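You operate a simulated robot arm through the tools that you are given. There is no shell and no other tool. Be economical: measure what you need, move in short steps, check, and stop when the job is done.

You run a simulated robot arm. Do the job below in one go: nothing can be reset, and whatever is moved stays where it is left.

TASK
Put the jar that says "07:30" from the top of the valve bench on top of the check valve there and the jar that says "10:00" on the white filter disc. Put the measuring cylinder that says "26" from the top of the valve bench on the shelf under the plate rack. Put the black seat ring on the orange blanking disc. Put one of the yellow marker blocks from the top of the long steel bench on the front of the sample bench. Any order will do. Set down upright: jar, measuring cylinder.

Only the result counts: the job must be done as asked and must still hold three seconds after the hand-in. Knocking over, shifting, dropping, spilling or breaking anything else fails it.

THE ROBOT
A 5-joint arm with a fingered hand on a trunk, on a base that drives. Base frame: it is fixed to the floor where the robot stands at the start and does not move with it; the origin is under the middle of the robot, x ahead of it, y to its left, z up; the surface under the hand at the start is at about z = 0.78. Readings come in m, degrees, newtons and seconds.
With the tool pointing down near the work surface it reaches from about 0.26 to 0.56 m from the robot's upright axis, wherever it stands. Its first joint turns from -115.0 to 115.0 degrees. Places, roughly: black seat ring (4x4x2 cm) [1, 0.1, 0.8]; check valve [0.5, 0, 0.75]; front of the sample bench (72x20 cm) [1.28, 10.58, 0.84]; jar [0.5, 0, 0.75]; measuring cylinder [0.75, 0, 0.75]; orange blanking disc [0.5, -1.5, 0.75]; shelf under the plate rack [2.5, -2.7, 0.3]; white filter disc (7x7x1 cm) [0.7, 0.4, 0.8]; yellow marker block [2.75, 8.5, 0.75]. The tool tilts only in the upright plane through the base axis and itself; it spins freely about its own axis. Payload 2.9 kg.
Tool frame: the origin (TCP) lies between the finger pads and is the grasp point; the fingertips stand 0.022 m ahead of it; z points along the fingers, y is the line along which they close. Largest opening 0.124 m; the body of the gripper starts 0.06 m behind the TCP. The gripper is a hand of 3 fingers: y runs from the thumb to the fingers, the wrist lies at [0, 0, -0.218] in the tool frame, and closing takes about 1.5 s.
Orientation is that of the tool frame in the base frame, as a unit quaternion [x, y, z, w]. With the fingers straight down and closing along the base's y, the tool's x points along the base's -x, its y along +y and its z along -z.

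THE INTERFACE
- The arm moves only by the tool nudge_tool. Its argument "series" is a list of rows, each a list of 2 entries, a list of its own where there are three numbers: the shift along the tool's x, y, z in cm, then the turn, a rotation vector about the tool's x, y, z in degrees. In form: [[[dx, dy, dz], [ax, ay, az]], ...]. A call has 1 to 20 rows; each row shifts and turns the commanded pose from where the row before left it, along the tool's axes as they then stand. "fingers" is the gripper command, from -1 (fully open) to 1 (shut), values between in proportion, set as the call begins (left out, the last holds). A row lasts 0.2 s, in which the tool goes at most 0.05 m and 8.6 degrees; a call with a longer step from one row to the next is refused whole, and so is a gripper value outside its range. Where a pose cannot be reached the arm comes as near as it can. A force on the tool above 40 N (or 10 N above the force at the start of the call, whichever is more), or a blocked arm, ends the call early, and 0.2 s more pass. Each finger travels about 0.153 m/s and halts on what it meets, pressing with about 27 N; the grip force reading is that of the motor and also rises with nothing between the fingers. The clock runs only during rows and for 0.2 s after the last one: add rows that do not move to give the fingers time. The reply holds the time, the measured pose of the TCP, the force on the tool along the base axes, the opening and the grip force, in the units named above and with some noise, with the torque about the TCP (base axes, N m) and any sound that the robot's microphone picked up.
- Cameras (640 x 400 px; columns grow to the right, rows downward): "scene" is now at [0.0199, 0.1228, 1.6249]; the picture's right is [-0.26, -0.97, 0.00], its down [-0.74, 0.20, -0.64] and it looks along [0.62, -0.17, -0.77] (base axes); focal length 281 px, centre (320, 200). "wrist" rides on the gripper at [0.064, -0.037, -0.075] in the tool frame; the picture's right is [0.50, 0.87, 0.00], its down [-0.62, 0.36, -0.70] and it looks along [-0.61, 0.35, 0.71] (tool axes); focal length 230 px, centre (320, 200). There is no depth. A picture from a camera that has moved, and an enlarged one, comes with that camera's place and axes in the base frame and with its lens. The place of the scene camera against the robot may be out by one fixed shift of up to 0.012 m in any direction.
- camera(camera): a new picture of that camera. No time passes.
- move_column(by): slides the trunk up (or, below 0, down) by that many m; the arm and the scene camera ride with it, the base frame stays. It gives what a move gives, with no picture.
- steer(legs): drives the robot by 1 to 6 legs, each [ahead, left, turn to the left] in m, m and degrees, along the robot's own axes; the way and the turn of a leg run together, so that a leg with both is an arc; at most 1.5 m and 180 degrees a leg. The arm and the cameras ride along, it lands a little off, and it stops where it bumps. It gives what a move gives.
- move_fingers(finger1, finger2, thumb_bend): sets how far each is bent, from 0 (flat) to 100 (curled in); at 30 the hand is open as for a grip, at 70 the pads meet at the TCP. One left out holds its place. A second passes; each finger stops where it meets its share of the squeeze, and holds until it gets a number again. A gripper value or a shape takes the hand back. It gives what a move gives, with no picture; readings hold the bend of each and the force on the fingers (four entries, about 0 where the hand has none), thumb and palm.
- set_grasp(shape): the hand has 3 fingers and takes this shape, open, in about a second: jaw (thumb against the fingers, like two jaws); tri (thumb and two fingers); tip (a fingertip pinch); poke (one finger out to press); point (the index stretched); flat (the hand flat); cup (the hand cupped); fist (a fist). The gripper value then closes the fingers along that shape, each until it touches; the sizes above hold for jaw. It gives what a move gives, with no picture.
- turn_head(pan, tilt): turns the head with the scene camera to pan (to the left, within 155 degrees either way) and tilt (down, from -29 to 69), counted from straight ahead of the robot. It gives what a move gives.
- close_up(camera, box): a new picture of the part [left, top, right, bottom] of that camera's present view, enlarged. No time passes.
- job_done(): hands the job in; it is judged then, once.

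Work in short steps. Places have to be worked out from the pictures, the camera data and where the tool is seen: move nearer, look again, correct. Check each grasp and each placing, and mend what went wrong. You have 165 turns and 120 pictures in all, those below and enlarged ones among them. Open the gripper and draw the arm clear of the work before you hand the job in, unless the task says otherwise; then end with one line.

The tools are called after "Emit:" as a command line: name --argument value ..., lists and objects as JSON in quotes. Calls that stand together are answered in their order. nudge_tool: Moves the arm, as the interface text tells. Its arguments: {"type":"object","properties":{"series":{"type":"array"},"fingers":{"type":"number"}},"required":["series"]} The other tools are called the same way: move_column (by) slides the trunk up or down; set_grasp (shape) gives the hand a shape; move_fingers (finger1, finger2, thumb_bend) moves the fingers one by one; steer (legs) drives the base; turn_head (pan, tilt) turns the head that bears the scene camera; camera (camera) takes a picture; close_up (camera, box) takes an enlarged picture of a part of a camera's view; job_done () hands the job in.

At the start:

```text
time: 0.0
ee_pos: [0.3696, 0.1041, 1.1699]
ee_rot: [-0.001, 1.0, 0.0, 0.0]
force: [0.3, -0.2, 0.2]
torque: [0.0, 0.01, -0.01]
gripper_width: 0.1239
grasp_force: 0.0
shape: jaw
bend: [30.0, 30.0, 30.0]
finger forces: [0.0, 0.0, 0.1, 0.0, 0.0, 0.1]
trunk travel left (down, up): [-0.725, 0.265]
robot x, y, heading: [-0.0002, 0.003, 0.1]
head pan, tilt: [-15.2, 49.9]
```

scene: 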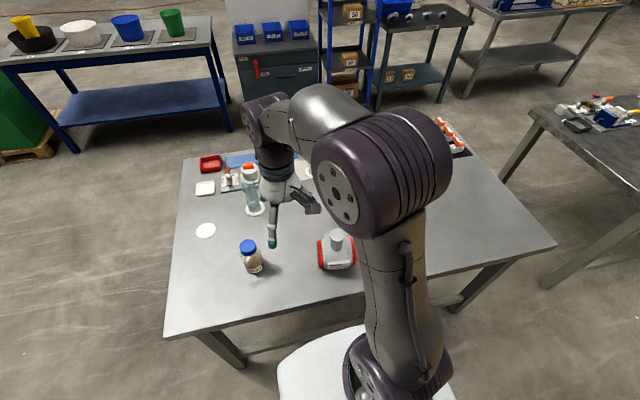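
wrist: 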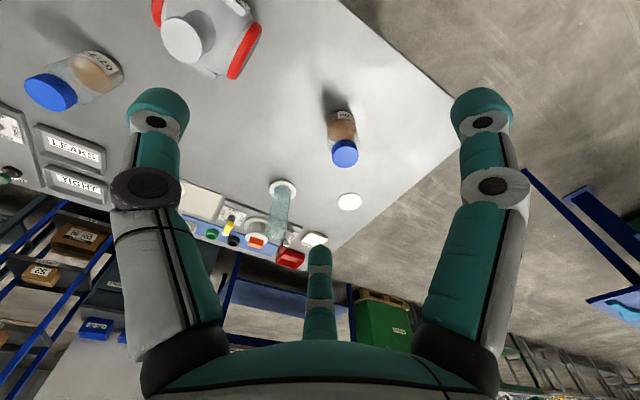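

The pictures show two blue-lidded jars, the check valve, a cylinder and discs on the bench. I look closer to read the labels.

Emit:
close_up --camera "wrist" --box '[0, 0, 280, 175]'

Emit:
close_up --camera "wrist" --box '[180, 90, 400, 280]'

Emit:
close_up --camera "scene" --box '[160, 140, 360, 280]'

```text
2.29 times, centred on (140, 88) of wrist
camera zoom: at [0.3055, 0.0675, 1.2447], right [-0.5, 0.87, 0.0], down [0.62, 0.36, 0.7], along [0.61, 0.35, -0.71], focal length 526 px, centre (731, 457)
```

zoom: 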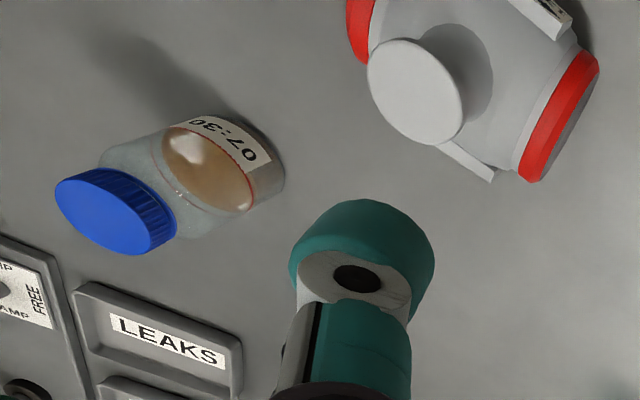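

```text
2.11 times, centred on (290, 185) of wrist
camera zoom: at [0.3055, 0.0675, 1.2447], right [-0.5, 0.87, 0.0], down [0.62, 0.36, 0.7], along [0.61, 0.35, -0.71], focal length 484 px, centre (383, 232)
```

zoom: 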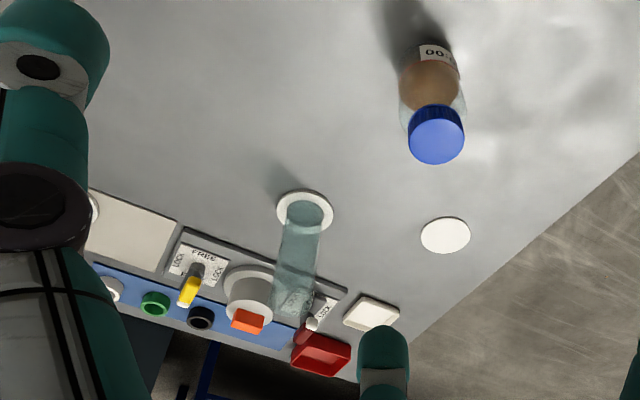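

```text
2.86 times, centred on (260, 210) of scene
camera zoom: at [0.0199, 0.1228, 1.6249], right [-0.26, -0.97, 0.0], down [-0.74, 0.2, -0.64], along [0.62, -0.17, -0.77], focal length 802 px, centre (491, 171)
```

zoom: 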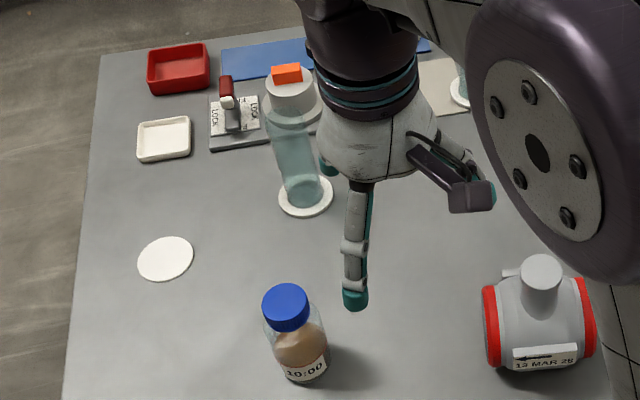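

I judge jar 10:00 at about (0.467, 0.212), with its top near z = 0.93, the disc at (0.66, 0.37), jar 07:30 at (0.61, -0.20) and the valve at (0.45, -0.06). I move the tool over jar 10:00 and look again.

Emit:
nudge_tool --series '[[[-2.4, 2.7, 2], [0, 0, 0]], [[-2.4, 2.7, 2], [0, 0, 0]], [[-2.4, 2.7, 2], [0, 0, 0]], [[-2.5, 2.7, 2], [0, 0, 0]], [[0, 0, 0], [0, 0, 0]]]' --fingers -1

Emit:
camera --camera "wrist"

Emit:
camera --camera "scene"

```text
time: 1.2
ee_pos: [0.465, 0.2144, 1.0927]
ee_rot: [0.0, 1.0, 0.0, 0.0]
force: [-0.3, 0.4, -0.3]
torque: [0.02, 0.05, -0.04]
gripper_width: 0.124
grasp_force: 0.1
shape: jaw
bend: [30.0, 30.0, 30.0]
finger forces: [0.1, 0.1, 0.1, 0.1, 0.0, 0.0]
trunk travel left (down, up): [-0.725, 0.265]
robot x, y, heading: [-0.0002, -0.0015, 0.5]
head pan, tilt: [-15.2, 49.9]
```

```text
114 pictures are left
camera wrist: at [0.4008, 0.177, 1.1668], right [-0.5, 0.87, 0.0], down [0.62, 0.36, 0.7], along [0.61, 0.35, -0.71], focal length 230 px, centre (320, 200)
```

wrist: 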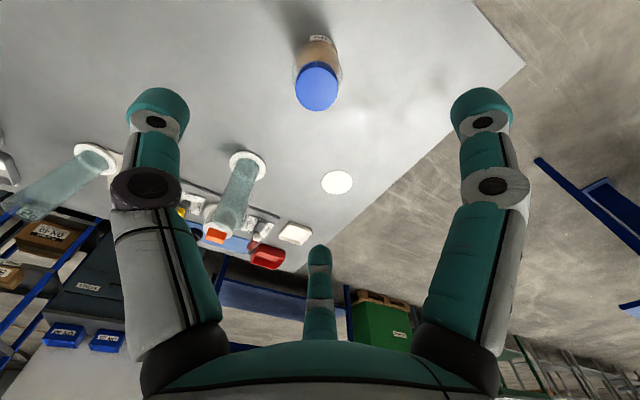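

```text
113 pictures are left
camera scene: at [0.0187, 0.1218, 1.625], right [-0.26, -0.97, 0.0], down [-0.74, 0.2, -0.64], along [0.62, -0.17, -0.76], focal length 281 px, centre (320, 200)
```

scene: 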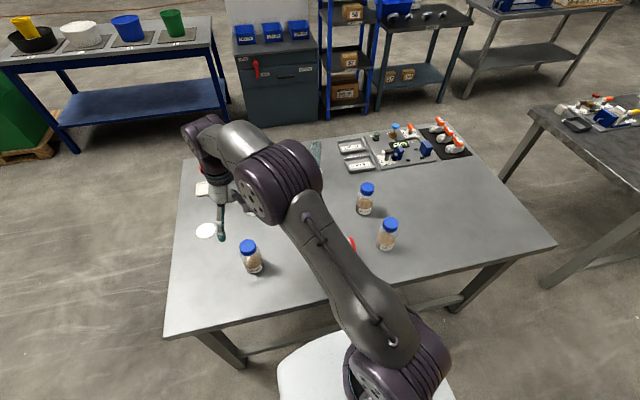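

Jar 10:00 lies right under the tool at (0.470, 0.213). There are more jars and cylinders, so I read them now.

Emit:
close_up --camera "scene" --box '[320, 110, 480, 270]'

Emit:
close_up --camera "wrist" --box '[0, 120, 320, 280]'

```text
2.50 times, centred on (400, 190) of scene
camera zoom: at [0.0187, 0.1218, 1.625], right [-0.26, -0.97, 0.0], down [-0.74, 0.2, -0.64], along [0.62, -0.17, -0.76], focal length 702 px, centre (120, 225)
```

zoom: 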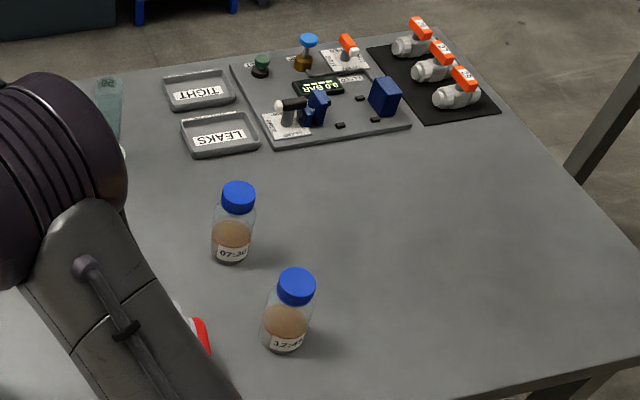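

```text
2.00 times, centred on (160, 200) of wrist
camera zoom: at [0.4008, 0.177, 1.1668], right [-0.5, 0.87, 0.0], down [0.62, 0.36, 0.7], along [0.61, 0.35, -0.71], focal length 460 px, centre (640, 200)
```

zoom: 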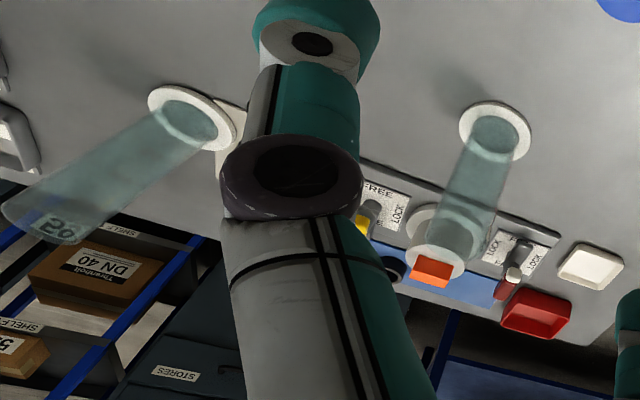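

Jar 07:30 is near (0.60, -0.205), and the decoy 12:4x is at (0.437, -0.23). I go down onto jar 10:00 so that the pads meet its lid.

Emit:
nudge_tool --series '[[[-0.4, 0, 4.5], [0, 0, 0]], [[0, 0, 4.5], [0, 0, 0]], [[0, 0, 4.5], [0, 0, 0]], [[0, 0, 3], [0, 0, 0]], [[0, 0, 2.6], [0, 0, 0]], [[0, 0, 0], [0, 0, 0]]]'

Emit:
camera --camera "wrist"

```text
time: 2.6
ee_pos: [0.4724, 0.2131, 0.8965]
ee_rot: [0.0, 1.0, 0.0, 0.001]
force: [-0.7, -0.7, -0.9]
torque: [0.01, 0.01, 0.01]
gripper_width: 0.1238
grasp_force: 0.1
shape: jaw
bend: [30.0, 30.0, 30.0]
finger forces: [0.0, 0.0, 0.1, 0.0, 0.0, 0.1]
trunk travel left (down, up): [-0.725, 0.265]
robot x, y, heading: [-0.0008, 0.0013, 0.1]
head pan, tilt: [-15.2, 49.9]
```

```text
110 pictures are left
camera wrist: at [0.4074, 0.1762, 0.9722], right [-0.5, 0.87, 0.0], down [0.62, 0.36, 0.7], along [0.61, 0.35, -0.71], focal length 230 px, centre (320, 200)
```

wrist: 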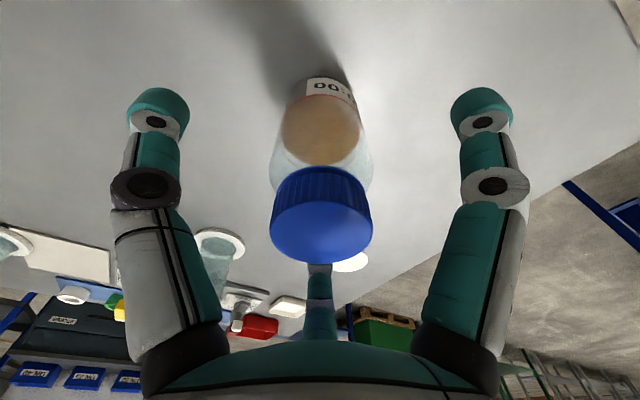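

The lid sits centred between the three fingers. I close the hand.

Emit:
nudge_tool --series '[[[0, 0, 0], [0, 0, 0]], [[0, 0, 0], [0, 0, 0]], [[0, 0, 0], [0, 0, 0]], [[0, 0, 0], [0, 0, 0]], [[0, 0, 0], [0, 0, 0]], [[0, 0, 0], [0, 0, 0]], [[0, 0, 0], [0, 0, 0]], [[0, 0, 0], [0, 0, 0]]]' --fingers 1

Emit:
camera --camera "wrist"

```text
time: 4.4
ee_pos: [0.4721, 0.2103, 0.8978]
ee_rot: [0.0, 1.0, 0.0, 0.001]
force: [-0.1, -0.3, 4.7]
torque: [-0.05, -0.08, 0.05]
gripper_width: 0.0396
grasp_force: 27.3
shape: jaw
bend: [76.0, 36.0, 70.0]
finger forces: [23.9, 25.3, 0.1, 0.0, 23.5, 0.0]
trunk travel left (down, up): [-0.725, 0.265]
robot x, y, heading: [-0.0009, -0.0003, 0.0]
head pan, tilt: [-15.2, 49.9]
```

```text
109 pictures are left
camera wrist: at [0.407, 0.1761, 0.9728], right [-0.5, 0.87, 0.0], down [0.62, 0.36, 0.7], along [0.61, 0.35, -0.71], focal length 230 px, centre (320, 200)
```

wrist: 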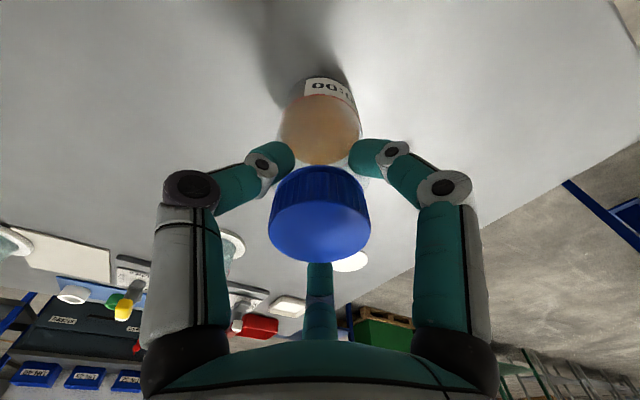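

All three fingers press with about 24 N. I lift a little and check the hold.

Emit:
nudge_tool --series '[[[0, 0, -2], [0, 0, 0]], [[0, 0, -3], [0, 0, 0]], [[0, 0, -3], [0, 0, 0]], [[0, 0, 0], [0, 0, 0]]]'

Emit:
camera --camera "wrist"

Emit:
camera --camera "scene"

```text
time: 5.4
ee_pos: [0.4722, 0.2114, 0.9785]
ee_rot: [0.0, 1.0, 0.0, -0.001]
force: [0.6, 0.0, -2.2]
torque: [0.0, 0.01, -0.04]
gripper_width: 0.0381
grasp_force: 26.8
shape: jaw
bend: [76.0, 36.0, 70.0]
finger forces: [21.0, 26.9, 0.1, 0.0, 20.3, 0.0]
trunk travel left (down, up): [-0.725, 0.265]
robot x, y, heading: [0.0006, -0.0002, -0.4]
head pan, tilt: [-15.2, 49.9]
```

```text
108 pictures are left
camera wrist: at [0.4085, 0.1753, 1.0537], right [-0.5, 0.87, 0.0], down [0.62, 0.36, 0.7], along [0.61, 0.35, -0.71], focal length 230 px, centre (320, 200)
```

wrist: 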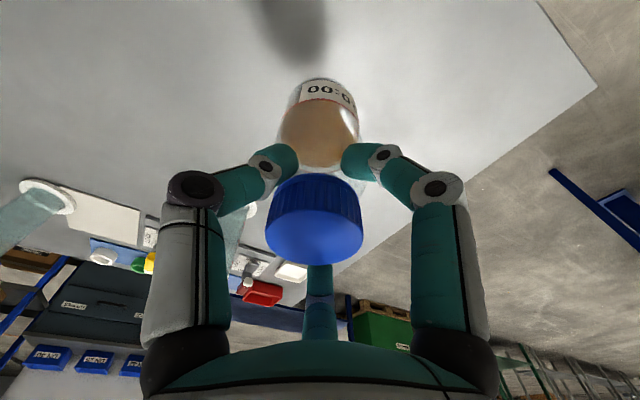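

```text
107 pictures are left
camera scene: at [0.0206, 0.1231, 1.6248], right [-0.26, -0.97, 0.0], down [-0.74, 0.2, -0.64], along [0.62, -0.17, -0.77], focal length 281 px, centre (320, 200)
```

scene: 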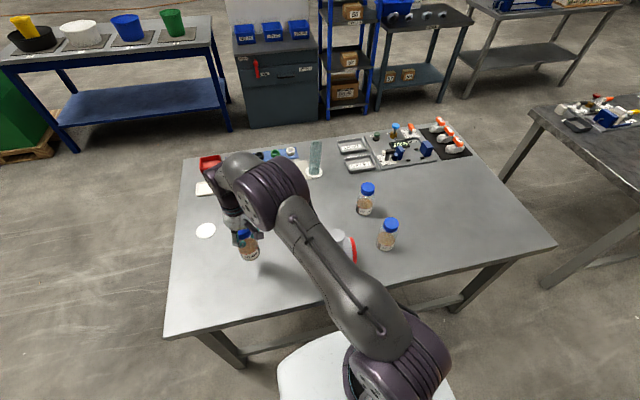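

The jar is held upright. Before driving, I raise the jar and look down to see how much room the base has in front of the bench.

Emit:
nudge_tool --series '[[[0, 0, -4], [0, 0, 0]], [[0, 0, -4], [0, 0, 0]], [[0, 0, -4], [0, 0, 0]], [[0, 0, -4], [0, 0, 0]], [[0, 0, 0], [0, 0, 0]]]'

Emit:
turn_head --pan 30 --tilt 69

Emit:
camera --camera "scene"

```text
time: 6.6
ee_pos: [0.4703, 0.2126, 1.14]
ee_rot: [-0.001, 1.0, 0.0, 0.0]
force: [-0.7, -1.3, -1.4]
torque: [-0.01, 0.03, 0.01]
gripper_width: 0.0336
grasp_force: 26.9
shape: jaw
bend: [80.0, 38.0, 73.0]
finger forces: [18.6, 28.9, 0.0, 0.0, 19.4, 0.0]
trunk travel left (down, up): [-0.725, 0.265]
robot x, y, heading: [0.0012, -0.0023, -0.3]
head pan, tilt: [-15.2, 49.9]
```

```text
time: 7.7
ee_pos: [0.4715, 0.2124, 1.1402]
ee_rot: [-0.001, 1.0, 0.0, 0.0]
force: [-0.5, -0.4, -0.7]
torque: [-0.04, 0.02, -0.01]
gripper_width: 0.0336
grasp_force: 27.1
shape: jaw
bend: [80.0, 38.0, 73.0]
finger forces: [18.6, 29.0, 0.0, 0.0, 19.6, 0.1]
trunk travel left (down, up): [-0.725, 0.265]
robot x, y, heading: [0.0008, 0.0005, -0.2]
head pan, tilt: [30.0, 68.8]
```

```text
106 pictures are left
camera scene: at [-0.0057, 0.1711, 1.6028], right [0.5, -0.87, 0.0], down [-0.81, -0.47, -0.36], along [0.31, 0.18, -0.93], focal length 281 px, centre (320, 200)
```

scene: 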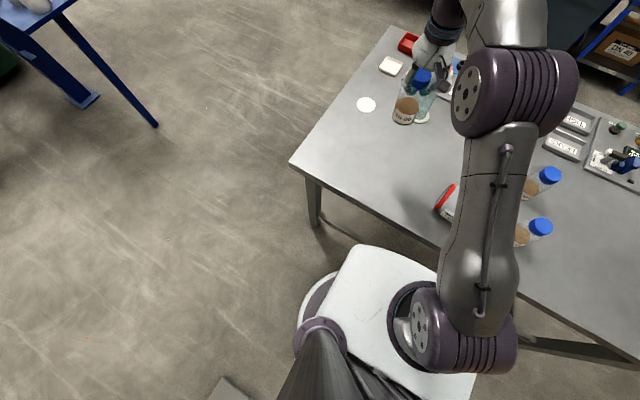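

The grip width has crept from 3.9 to 3.4 cm, so I check how the jar sits in the hand.

Emit:
camera --camera "wrist"

Emit:
close_up --camera "scene" --box '[360, 20, 480, 140]'

```text
105 pictures are left
camera wrist: at [0.4072, 0.1764, 1.2146], right [-0.5, 0.87, 0.0], down [0.62, 0.36, 0.7], along [0.61, 0.35, -0.71], focal length 230 px, centre (320, 200)
```

wrist: 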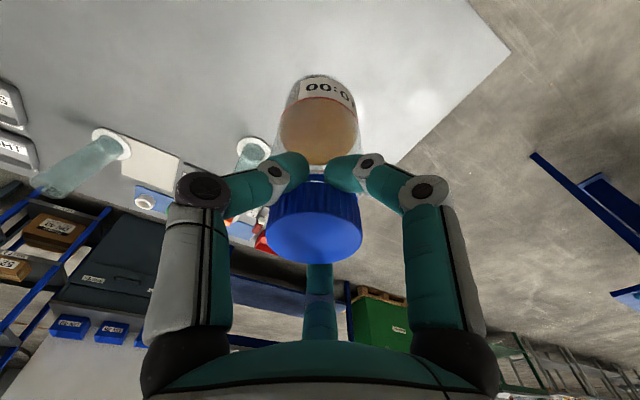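

```text
3.33 times, centred on (420, 80) of scene
camera zoom: at [-0.0057, 0.1711, 1.6028], right [0.5, -0.87, 0.0], down [-0.81, -0.47, -0.36], along [0.31, 0.18, -0.93], focal length 936 px, centre (-13, 600)
```

zoom: 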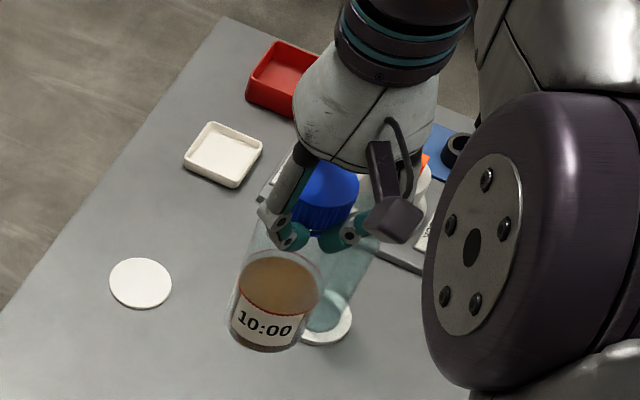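

The jar stands about 1.5 cm further from the robot than the TCP, and the fingertips hold only its neck. I set it back where it stood and take a better grip.

Emit:
nudge_tool --series '[[[0, 0, 4], [0, 0, 0]], [[0, 0, 4], [0, 0, 0]], [[0, 0, 4], [0, 0, 0]], [[0, 0, 4], [0, 0, 0]], [[0, 0, 4], [0, 0, 0]], [[0, 0, 2], [0, 0, 0]], [[0, 0, 1], [0, 0, 0]], [[0, 0, 0.5], [0, 0, 0]], [[0, 0, 0.5], [0, 0, 0]], [[0, 0, 0], [0, 0, 0]]]'

Emit:
camera --camera "wrist"

```text
time: 9.9
ee_pos: [0.4689, 0.2119, 0.9002]
ee_rot: [0.0, 1.0, 0.001, 0.001]
force: [-1.3, -1.5, 10.5]
torque: [0.08, -0.18, -0.02]
gripper_width: 0.034
grasp_force: 26.5
shape: jaw
bend: [80.0, 37.0, 74.0]
finger forces: [19.8, 27.8, 0.0, 0.1, 18.5, 0.0]
trunk travel left (down, up): [-0.725, 0.265]
robot x, y, heading: [-0.0041, 0.0001, 0.1]
head pan, tilt: [30.0, 68.8]
```

```text
103 pictures are left
camera wrist: at [0.4064, 0.175, 0.9751], right [-0.5, 0.87, 0.0], down [0.62, 0.36, 0.7], along [0.61, 0.35, -0.71], focal length 230 px, centre (320, 200)
```

wrist: 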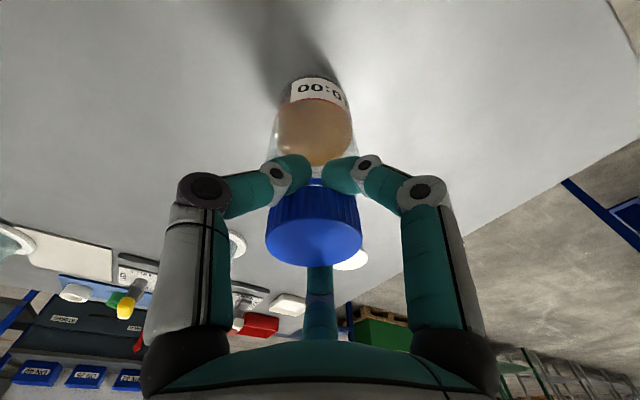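

The jar stands on the bench again. I open, then shift the tool 1.7 cm forward and 0.5 cm left.

Emit:
nudge_tool --series '[[[0, 0, 0], [0, 0, 0]], [[0, 0, 0], [0, 0, 0]], [[0, 0, 0], [0, 0, 0]], [[0, 0, 0], [0, 0, 0]], [[0, 0, 0], [0, 0, 0]], [[0, 0, 0], [0, 0, 0]], [[-1, 0.3, 0], [0, 0, 0]], [[-0.7, 0.2, 0], [0, 0, 0]], [[0, 0, 0], [0, 0, 0]]]' --fingers -1

Emit:
camera --camera "wrist"

Emit:
close_up --camera "scene" --box '[360, 20, 480, 140]'

```text
time: 11.9
ee_pos: [0.4893, 0.2164, 0.8979]
ee_rot: [0.0, 1.0, 0.0, 0.0]
force: [-1.0, 1.1, -0.1]
torque: [0.0, 0.0, 0.01]
gripper_width: 0.1237
grasp_force: 0.0
shape: jaw
bend: [30.0, 30.0, 30.0]
finger forces: [0.0, 0.1, 0.0, 0.0, 0.0, 0.0]
trunk travel left (down, up): [-0.725, 0.265]
robot x, y, heading: [0.0004, -0.0007, -0.0]
head pan, tilt: [30.0, 68.8]
```

```text
102 pictures are left
camera wrist: at [0.4249, 0.1801, 0.9733], right [-0.5, 0.87, 0.0], down [0.62, 0.36, 0.7], along [0.61, 0.35, -0.71], focal length 230 px, centre (320, 200)
```

wrist: 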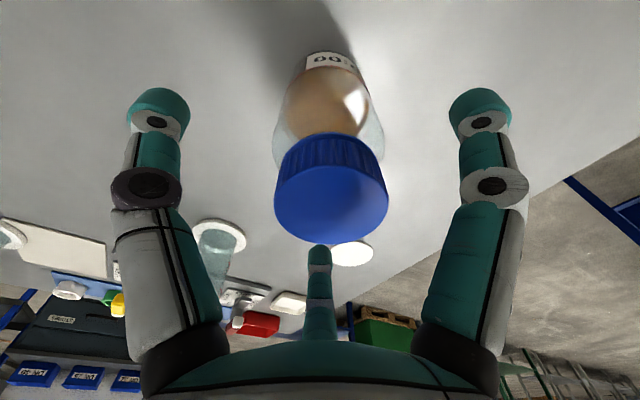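

```text
3.33 times, centred on (420, 80) of scene
camera zoom: at [-0.006, 0.171, 1.6028], right [0.5, -0.87, 0.0], down [-0.81, -0.47, -0.36], along [0.31, 0.18, -0.93], focal length 936 px, centre (-13, 600)
```

zoom: 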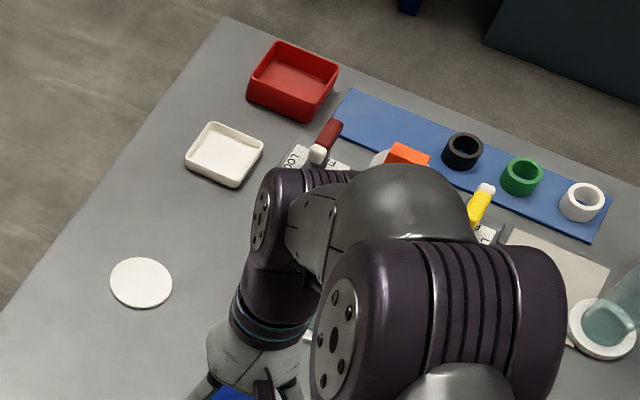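

The lid is now centred under the TCP and its top is near z = 0.90. I go down 3 cm and close.

Emit:
nudge_tool --series '[[[0.2, 0.4, 1.5], [0, 0, 0]], [[0, 0, 1.7], [0, 0, 0]], [[0, 0, 0], [0, 0, 0]]]'

Emit:
nudge_tool --series '[[[0, 0, 0], [0, 0, 0]], [[0, 0, 0], [0, 0, 0]], [[0, 0, 0], [0, 0, 0]], [[0, 0, 0], [0, 0, 0]], [[0, 0, 0], [0, 0, 0]], [[0, 0, 0], [0, 0, 0]], [[0, 0, 0], [0, 0, 0]], [[0, 0, 0], [0, 0, 0]]]' --fingers 1

Emit:
camera --camera "wrist"

```text
time: 12.7
ee_pos: [0.487, 0.2195, 0.8658]
ee_rot: [0.0, 1.0, 0.001, 0.001]
force: [0.0, -0.1, 0.3]
torque: [-0.01, -0.02, -0.02]
gripper_width: 0.1242
grasp_force: 0.1
shape: jaw
bend: [30.0, 30.0, 30.0]
finger forces: [0.0, 0.0, 0.0, 0.0, 0.1, 0.0]
trunk travel left (down, up): [-0.725, 0.265]
robot x, y, heading: [-0.0009, 0.0007, -0.1]
head pan, tilt: [30.0, 68.8]
```

```text
time: 14.5
ee_pos: [0.4872, 0.2199, 0.867]
ee_rot: [0.0, 1.0, -0.001, 0.001]
force: [-0.6, -0.3, -0.3]
torque: [-0.04, -0.01, 0.01]
gripper_width: 0.0526
grasp_force: 27.3
shape: jaw
bend: [39.0, 77.0, 70.0]
finger forces: [21.8, 23.3, 0.0, 0.0, 22.4, 0.1]
trunk travel left (down, up): [-0.725, 0.265]
robot x, y, heading: [0.003, -0.0014, 0.1]
head pan, tilt: [30.0, 68.8]
```

```text
100 pictures are left
camera wrist: at [0.4227, 0.1843, 0.9414], right [-0.5, 0.87, 0.0], down [0.62, 0.36, 0.7], along [0.61, 0.35, -0.71], focal length 230 px, centre (320, 200)
```

wrist: 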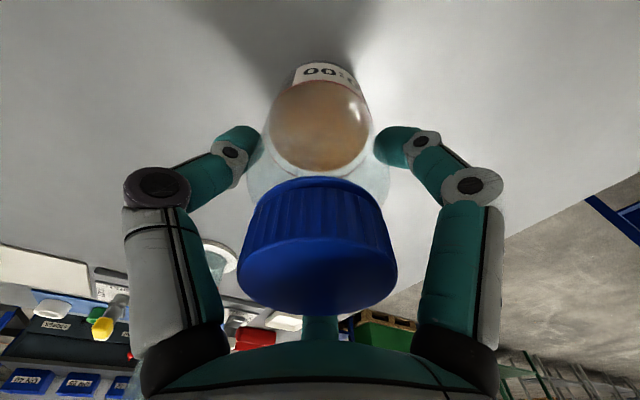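

All three fingers hold the body at about 22 N, width 5.3 cm. I lift and watch for creep.

Emit:
nudge_tool --series '[[[0, 0, -2], [0, 0, 0]], [[0, 0, -3], [0, 0, 0]], [[0, 0, -4], [0, 0, 0]], [[0, 0, -4], [0, 0, 0]], [[0, 0, -4], [0, 0, 0]], [[0, 0, -4], [0, 0, 0]], [[0, 0, -4], [0, 0, 0]], [[0, 0, 0], [0, 0, 0]], [[0, 0, 0], [0, 0, 0]], [[0, 0, 0], [0, 0, 0]]]'

Emit:
camera --camera "wrist"

```text
time: 16.7
ee_pos: [0.4866, 0.2212, 1.1177]
ee_rot: [0.0, 1.0, -0.001, 0.0]
force: [0.7, 0.4, -2.1]
torque: [0.02, -0.01, -0.04]
gripper_width: 0.0521
grasp_force: 27.4
shape: jaw
bend: [39.0, 77.0, 70.0]
finger forces: [22.0, 23.5, 0.0, 0.0, 22.2, 0.0]
trunk travel left (down, up): [-0.725, 0.265]
robot x, y, heading: [-0.0024, 0.0019, 0.3]
head pan, tilt: [30.0, 68.8]
```

```text
99 pictures are left
camera wrist: at [0.4231, 0.1842, 1.1927], right [-0.5, 0.87, 0.0], down [0.62, 0.36, 0.7], along [0.61, 0.35, -0.71], focal length 230 px, centre (320, 200)
```

wrist: 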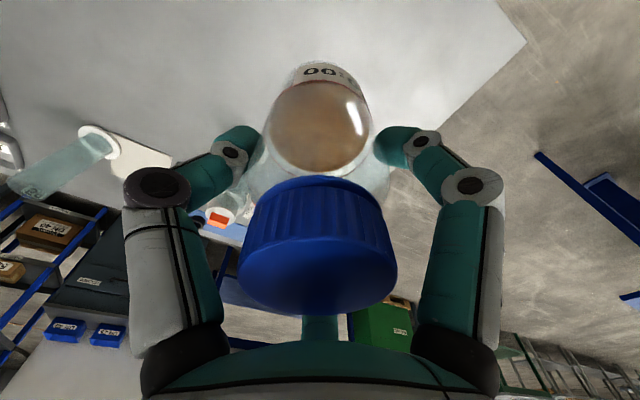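

The jar is firmly held and upright. The disc is at (0.664, 0.368), so I drive around to the bench's left side, which brings the jar above it: left, turn right, then slide.

Emit:
steer --legs '[[0, 0.87, 0], [0, 0, -90]]'

```text
time: 25.2
ee_pos: [0.2165, 0.3805, 1.118]
ee_rot: [0.704, 0.71, 0.0, 0.0]
force: [0.1, -0.8, -1.6]
torque: [-0.02, -0.01, 0.03]
gripper_width: 0.0519
grasp_force: 27.8
shape: jaw
bend: [39.0, 77.0, 70.0]
finger forces: [21.8, 23.0, 0.0, 0.0, 22.3, 0.1]
trunk travel left (down, up): [-0.725, 0.265]
robot x, y, heading: [-0.0062, 0.8674, -89.6]
head pan, tilt: [30.0, 68.8]
```

The robot turned as planned, and the hold has not changed. I slide left 0.445 m.

Emit:
steer --legs '[[0, 0.445, 0]]'

Emit:
camera --camera "wrist"

Emit:
camera --camera "scene"

```text
time: 27.8
ee_pos: [0.6559, 0.3849, 1.1172]
ee_rot: [0.705, 0.709, -0.001, 0.0]
force: [-0.1, 0.2, -1.7]
torque: [-0.01, 0.03, -0.01]
gripper_width: 0.0522
grasp_force: 26.4
shape: jaw
bend: [39.0, 77.0, 70.0]
finger forces: [22.0, 23.1, 0.0, 0.0, 22.4, 0.0]
trunk travel left (down, up): [-0.725, 0.265]
robot x, y, heading: [0.4298, 0.8696, -89.6]
head pan, tilt: [30.0, 68.8]
```

```text
98 pictures are left
camera wrist: at [0.6181, 0.4485, 1.1926], right [0.86, 0.51, 0.0], down [0.36, -0.61, 0.7], along [0.35, -0.6, -0.71], focal length 230 px, centre (320, 200)
```

wrist: 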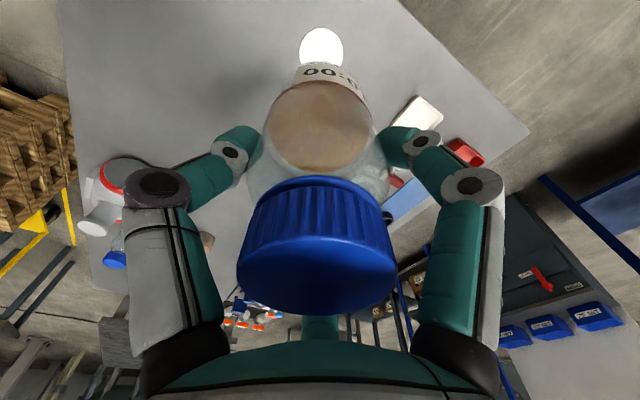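

```text
97 pictures are left
camera scene: at [0.6103, 0.8804, 1.6027], right [-0.86, -0.51, 0.0], down [-0.47, 0.8, -0.36], along [0.18, -0.31, -0.93], focal length 281 px, centre (320, 200)
```

scene: 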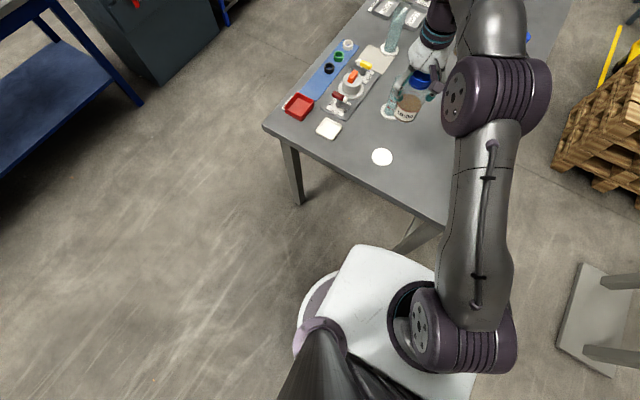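

By the wrist view the disc is at about (0.664, 0.376), and the jar axis is nearly at the TCP. I correct by 0.8 cm and lower to just above the disc.

Emit:
nudge_tool --series '[[[-0.6, 0.8, 4], [0, 0, 0]], [[0, 0, 4], [0, 0, 0]], [[0, 0, 4], [0, 0, 0]], [[0, 0, 4], [0, 0, 0]], [[0, 0, 3], [0, 0, 0]], [[0, 0, 2], [0, 0, 0]], [[0, 0, 0], [0, 0, 0]]]'

Emit:
close_up --camera "scene" --box '[300, 80, 460, 200]'

Emit:
camera --camera "wrist"

```text
time: 29.4
ee_pos: [0.6621, 0.3804, 0.9074]
ee_rot: [0.705, 0.709, 0.0, -0.001]
force: [-0.9, -0.3, -1.4]
torque: [0.01, -0.02, 0.03]
gripper_width: 0.0523
grasp_force: 27.0
shape: jaw
bend: [39.0, 77.0, 70.0]
finger forces: [22.0, 23.2, 0.0, 0.1, 22.4, 0.0]
trunk travel left (down, up): [-0.725, 0.265]
robot x, y, heading: [0.4305, 0.8664, -89.5]
head pan, tilt: [30.0, 68.8]
```

```text
3.33 times, centred on (380, 140) of scene
camera zoom: at [0.6097, 0.8806, 1.6028], right [-0.86, -0.51, 0.0], down [-0.47, 0.8, -0.36], along [0.18, -0.31, -0.93], focal length 936 px, centre (120, 400)
```

zoom: 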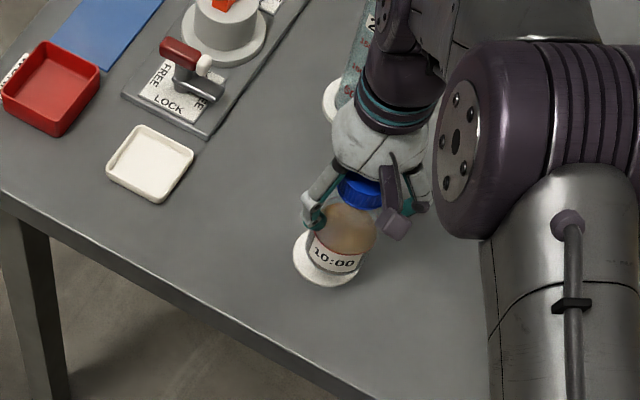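

```text
95 pictures are left
camera wrist: at [0.6241, 0.4447, 0.9828], right [0.86, 0.51, 0.0], down [0.36, -0.61, 0.7], along [0.36, -0.6, -0.71], focal length 230 px, centre (320, 200)
```

wrist: 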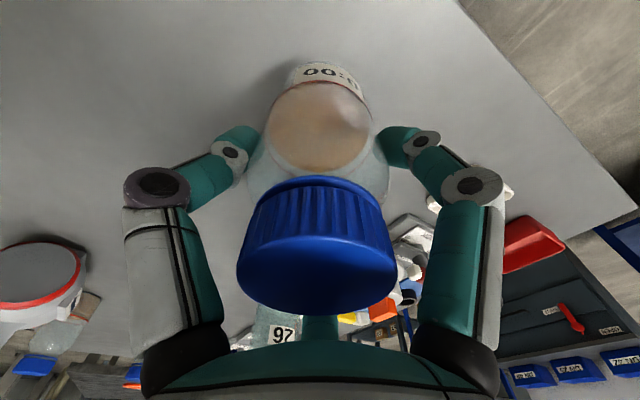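

The jar is about 0.5 cm off the disc's middle. I correct and lower slowly until it rests.

Emit:
nudge_tool --series '[[[-0.5, 0.3, 1], [0, 0, 0]], [[0, 0, 0.8], [0, 0, 0]], [[0, 0, 0.6], [0, 0, 0]], [[0, 0, 0.4], [0, 0, 0]], [[0, 0, 0.3], [0, 0, 0]], [[0, 0, 0], [0, 0, 0]]]'

Emit:
close_up --camera "scene" --box '[330, 100, 430, 180]'

```text
time: 30.8
ee_pos: [0.6668, 0.3737, 0.8758]
ee_rot: [0.705, 0.71, 0.0, 0.001]
force: [0.2, 0.0, -1.5]
torque: [-0.01, 0.02, -0.04]
gripper_width: 0.0521
grasp_force: 27.3
shape: jaw
bend: [39.0, 77.0, 70.0]
finger forces: [22.1, 23.2, 0.0, 0.0, 22.4, 0.1]
trunk travel left (down, up): [-0.725, 0.265]
robot x, y, heading: [0.4311, 0.871, -89.9]
head pan, tilt: [30.0, 68.8]
```

```text
5.00 times, centred on (380, 140) of scene
camera zoom: at [0.6099, 0.8804, 1.6028], right [-0.86, -0.51, 0.0], down [-0.47, 0.8, -0.36], along [0.18, -0.31, -0.93], focal length 1404 px, centre (20, 500)
```

zoom: 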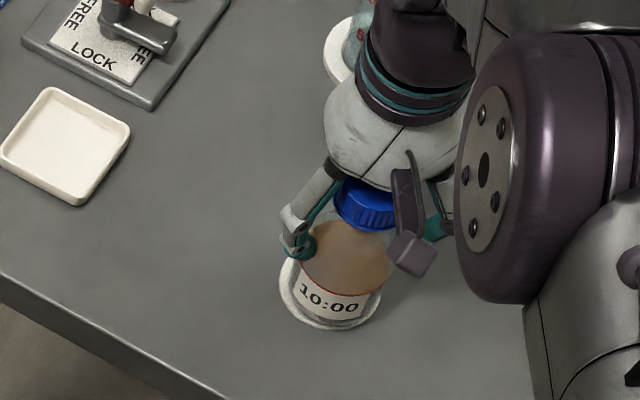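

It hovers just above the disc and sits about 0.6 cm to one side. I correct and lower until contact.

Emit:
nudge_tool --series '[[[0.3, 0.5, 0], [0, 0, 0]], [[0, 0, 0.3], [0, 0, 0]], [[0, 0, 0.3], [0, 0, 0]], [[0, 0, 0], [0, 0, 0]]]'

Emit:
close_up --camera "scene" --box '[330, 100, 430, 180]'

```text
time: 31.8
ee_pos: [0.6718, 0.3755, 0.8693]
ee_rot: [0.704, 0.71, 0.0, 0.001]
force: [0.1, -0.3, -0.3]
torque: [-0.01, 0.02, 0.02]
gripper_width: 0.052
grasp_force: 26.5
shape: jaw
bend: [39.0, 77.0, 70.0]
finger forces: [21.9, 23.2, 0.1, 0.0, 22.5, 0.0]
trunk travel left (down, up): [-0.725, 0.265]
robot x, y, heading: [0.4297, 0.866, -89.6]
head pan, tilt: [30.0, 68.8]
```

```text
5.00 times, centred on (380, 140) of scene
camera zoom: at [0.6098, 0.8805, 1.6028], right [-0.86, -0.51, 0.0], down [-0.47, 0.8, -0.36], along [0.18, -0.31, -0.93], focal length 1404 px, centre (20, 500)
```

zoom: 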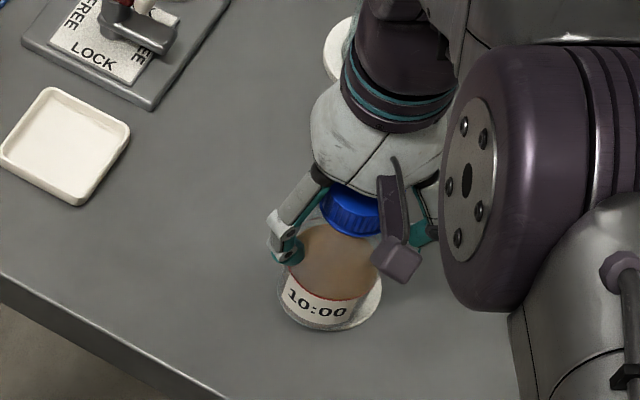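

It now sits about 0.3 cm too far left and has not touched yet. I move back slightly and lower in fine steps.

Emit:
nudge_tool --series '[[[-0.2, -0.3, 0.2], [0, 0, 0]], [[0, 0, 0.2], [0, 0, 0]], [[0, 0, 0.2], [0, 0, 0]], [[0, 0, 0], [0, 0, 0]]]'

Emit:
close_up --camera "scene" --box '[330, 100, 430, 180]'

```text
time: 32.8
ee_pos: [0.6699, 0.375, 0.8677]
ee_rot: [0.705, 0.71, -0.001, 0.003]
force: [4.3, -2.5, 28.8]
torque: [0.15, 0.21, -0.05]
gripper_width: 0.0526
grasp_force: 27.2
shape: jaw
bend: [38.0, 77.0, 70.0]
finger forces: [27.7, 27.3, 0.0, 0.0, 27.5, 0.1]
trunk travel left (down, up): [-0.725, 0.265]
robot x, y, heading: [0.4333, 0.8674, -89.7]
head pan, tilt: [30.0, 68.8]
```

```text
5.00 times, centred on (380, 140) of scene
camera zoom: at [0.6086, 0.8845, 1.6032], right [-0.86, -0.51, 0.0], down [-0.47, 0.8, -0.36], along [0.18, -0.31, -0.93], focal length 1404 px, centre (20, 500)
```

zoom: 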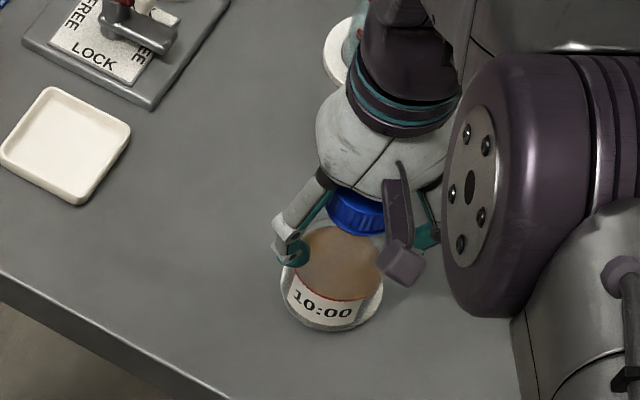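

Contact, with 29 N pressing, and the jar is centred on the disc. I ease up 0.3 cm, open and rise.

Emit:
nudge_tool --series '[[[0, 0, -0.3], [0, 0, 0]], [[0, 0, 0], [0, 0, 0]]]'

Emit:
nudge_tool --series '[[[0, 0, 0], [0, 0, 0]], [[0, 0, 0], [0, 0, 0]], [[0, 0, 0], [0, 0, 0]], [[0, 0, 0], [0, 0, 0]], [[0, 0, 0], [0, 0, 0]], [[0, 0, 0], [0, 0, 0]], [[0, 0, -3], [0, 0, 0]], [[0, 0, -4], [0, 0, 0]], [[0, 0, -5], [0, 0, 0]], [[0, 0, -5], [0, 0, 0]], [[0, 0, -5], [0, 0, 0]], [[0, 0, -5], [0, 0, 0]]]' --fingers -1

Emit:
camera --camera "wrist"

Emit:
close_up --camera "scene" --box '[270, 0, 470, 180]'

```text
time: 33.4
ee_pos: [0.667, 0.3758, 0.8682]
ee_rot: [0.705, 0.709, 0.0, 0.0]
force: [2.1, -2.2, 15.6]
torque: [0.09, 0.16, 0.01]
gripper_width: 0.0525
grasp_force: 27.1
shape: jaw
bend: [38.0, 77.0, 70.0]
finger forces: [27.0, 25.3, 0.1, 0.0, 27.1, 0.1]
trunk travel left (down, up): [-0.725, 0.265]
robot x, y, heading: [0.4318, 0.8717, -89.7]
head pan, tilt: [30.0, 68.8]
```

```text
time: 36.0
ee_pos: [0.6672, 0.3728, 1.1369]
ee_rot: [0.704, 0.71, 0.001, -0.001]
force: [0.6, 0.1, -0.3]
torque: [0.04, -0.03, 0.01]
gripper_width: 0.1239
grasp_force: 0.0
shape: jaw
bend: [30.0, 30.0, 30.0]
finger forces: [0.0, 0.1, 0.0, 0.0, 0.1, 0.1]
trunk travel left (down, up): [-0.725, 0.265]
robot x, y, heading: [0.4329, 0.8718, -89.6]
head pan, tilt: [30.0, 68.8]
```

```text
91 pictures are left
camera wrist: at [0.6285, 0.4389, 1.2116], right [0.86, 0.51, 0.0], down [0.36, -0.62, 0.7], along [0.35, -0.6, -0.71], focal length 230 px, centre (320, 200)
```

wrist: 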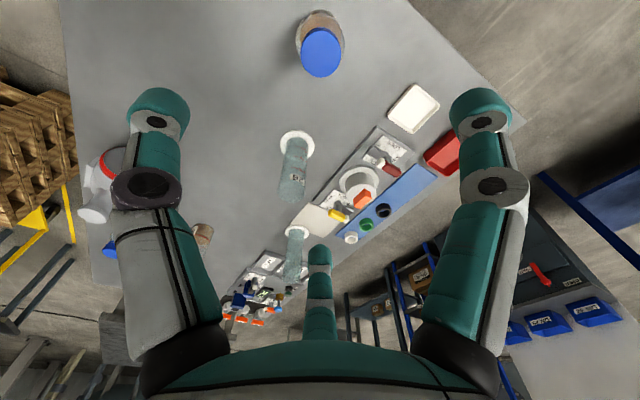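

```text
2.22 times, centred on (370, 90) of scene
camera zoom: at [0.6099, 0.8803, 1.6028], right [-0.86, -0.51, 0.0], down [-0.47, 0.8, -0.36], along [0.18, -0.31, -0.93], focal length 624 px, centre (209, 444)
```

zoom: 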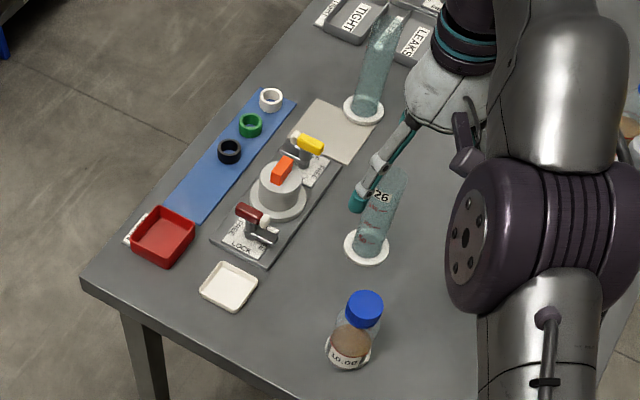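

Jar 10:00 stands on the disc. The nearer cylinder seems to read 26, so I check both labels closely.

Emit:
close_up --camera "wrist" --box '[250, 120, 350, 300]'

Emit:
close_up --camera "scene" --box '[360, 0, 420, 60]'

```text
2.22 times, centred on (300, 210) of wrist
camera zoom: at [0.6285, 0.4389, 1.2116], right [0.86, 0.51, 0.0], down [0.36, -0.62, 0.7], along [0.35, -0.6, -0.71], focal length 511 px, centre (364, 178)
```

zoom: 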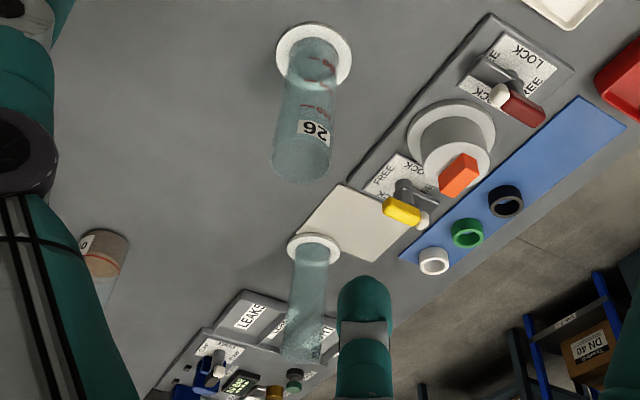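

```text
6.67 times, centred on (390, 30) of scene
camera zoom: at [0.6099, 0.8803, 1.6028], right [-0.86, -0.51, 0.0], down [-0.47, 0.8, -0.36], along [0.18, -0.31, -0.93], focal length 1872 px, centre (-147, 1333)
```

zoom: 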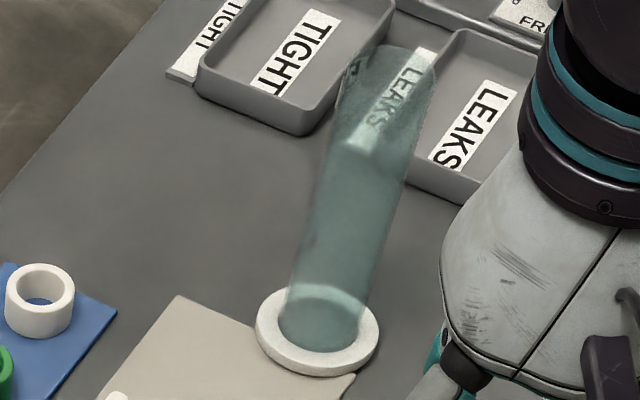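

I verify the near cylinder's label and the other one's.

Emit:
close_up --camera "scene" --box '[375, 65, 405, 95]'

Emit:
close_up --camera "wrist" --box '[275, 240, 315, 290]'

```text
13.33 times, centred on (390, 80) of scene
camera zoom: at [0.6099, 0.8803, 1.6028], right [-0.86, -0.51, 0.0], down [-0.47, 0.8, -0.36], along [0.18, -0.31, -0.93], focal length 3744 px, centre (-613, 1800)
```

zoom: 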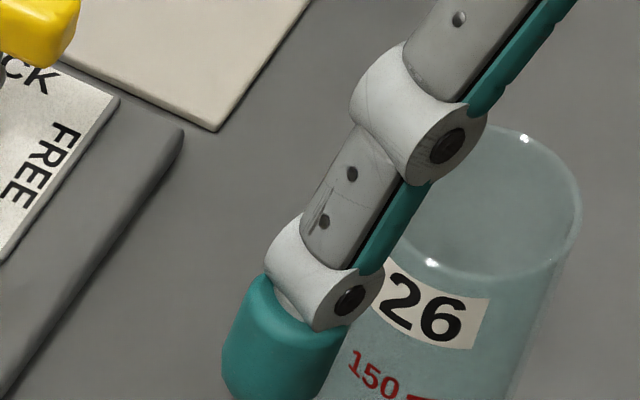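

```text
8.00 times, centred on (295, 265) of wrist
camera zoom: at [0.6285, 0.4389, 1.2116], right [0.86, 0.51, 0.0], down [0.36, -0.62, 0.7], along [0.35, -0.6, -0.71], focal length 1841 px, centre (520, -320)
```

zoom: 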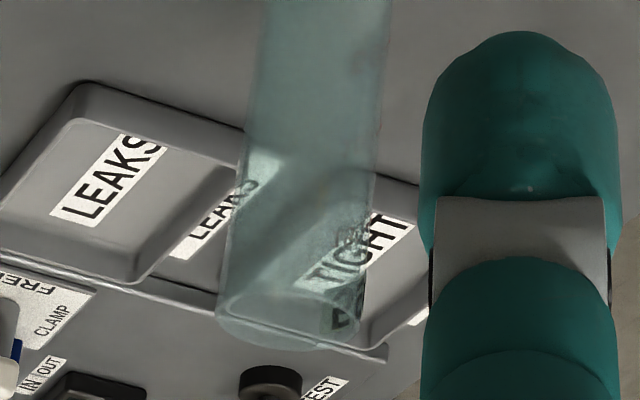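

The nearer cylinder reads 26 and stands at about (0.717, 0.194), top z ≈ 0.94. It is too far from here, so I need to know whether the base fits under the bench. I raise the column and see how the white body changes in the view.

Emit:
move_column --by 0.2

Emit:
turn_head --pan 0 --tilt 69

Emit:
camera --camera "scene"

```text
time: 38.2
ee_pos: [0.6663, 0.3737, 1.3357]
ee_rot: [0.705, 0.71, -0.001, 0.0]
force: [0.1, 0.5, -0.9]
torque: [0.0, -0.01, -0.04]
gripper_width: 0.1241
grasp_force: 0.0
shape: jaw
bend: [30.0, 30.0, 30.0]
finger forces: [0.1, 0.0, 0.0, 0.0, 0.0, 0.0]
trunk travel left (down, up): [-0.925, 0.065]
robot x, y, heading: [0.4327, 0.869, -89.9]
head pan, tilt: [30.0, 68.8]
```

```text
time: 39.1
ee_pos: [0.667, 0.3741, 1.3357]
ee_rot: [0.704, 0.71, -0.001, -0.001]
force: [-0.1, -0.7, -0.7]
torque: [-0.01, 0.01, 0.03]
gripper_width: 0.1238
grasp_force: 0.0
shape: jaw
bend: [30.0, 30.0, 30.0]
finger forces: [0.0, 0.0, 0.0, 0.0, 0.1, 0.0]
trunk travel left (down, up): [-0.925, 0.065]
robot x, y, heading: [0.4319, 0.8715, -89.5]
head pan, tilt: [0.0, 68.8]
```

```text
85 pictures are left
camera scene: at [0.582, 0.8729, 1.8028], right [-1.0, -0.01, 0.0], down [-0.01, 0.93, -0.36], along [0.0, -0.36, -0.93], focal length 281 px, centre (320, 200)
```

scene: 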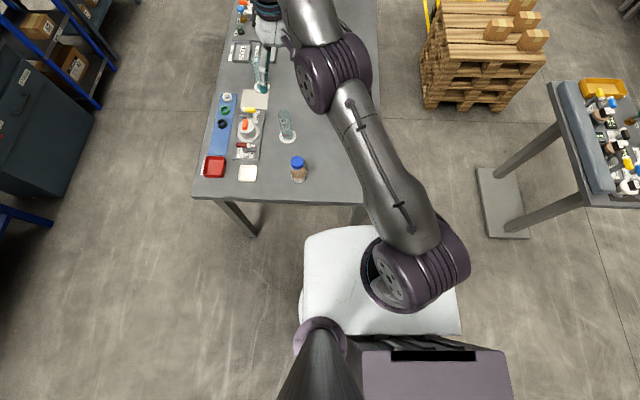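

The white plate rides on the trunk well above the bench, so only the floor base matters. I slide level with the cylinder to the clearance the robot had at the start, then feel ahead gently.

Emit:
steer --legs '[[0, 0.28, 0], [0.05, 0, 0], [0.06, 0, 0]]'

```text
time: 42.2
ee_pos: [0.9407, 0.2685, 1.3379]
ee_rot: [0.707, 0.707, -0.001, 0.001]
force: [0.4, -0.4, -0.4]
torque: [0.0, 0.01, 0.01]
gripper_width: 0.1239
grasp_force: 0.1
shape: jaw
bend: [30.0, 30.0, 30.0]
finger forces: [0.0, 0.0, 0.0, 0.0, 0.0, 0.1]
trunk travel left (down, up): [-0.925, 0.065]
robot x, y, heading: [0.7081, 0.7583, -90.1]
head pan, tilt: [0.0, 68.8]
```

There was no bump with the axis 0.28 m from the edge. I go 0.06 m further.

Emit:
steer --legs '[[0.06, 0, 0]]'

Emit:
camera --camera "scene"

```text
time: 43.2
ee_pos: [0.9413, 0.2089, 1.3386]
ee_rot: [0.706, 0.708, -0.001, 0.001]
force: [1.1, 1.1, 0.0]
torque: [-0.08, 0.01, 0.04]
gripper_width: 0.124
grasp_force: 0.0
shape: jaw
bend: [30.0, 30.0, 30.0]
finger forces: [0.0, 0.1, 0.0, 0.0, 0.0, 0.0]
trunk travel left (down, up): [-0.925, 0.065]
robot x, y, heading: [0.708, 0.7045, -89.9]
head pan, tilt: [0.0, 68.8]
```

```text
84 pictures are left
camera scene: at [0.8592, 0.7097, 1.8028], right [-1.0, 0.0, 0.0], down [0.0, 0.93, -0.37], along [0.0, -0.37, -0.93], focal length 281 px, centre (320, 200)
```

scene: 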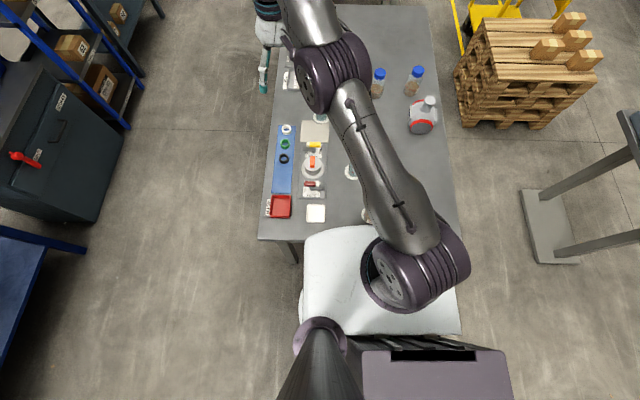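

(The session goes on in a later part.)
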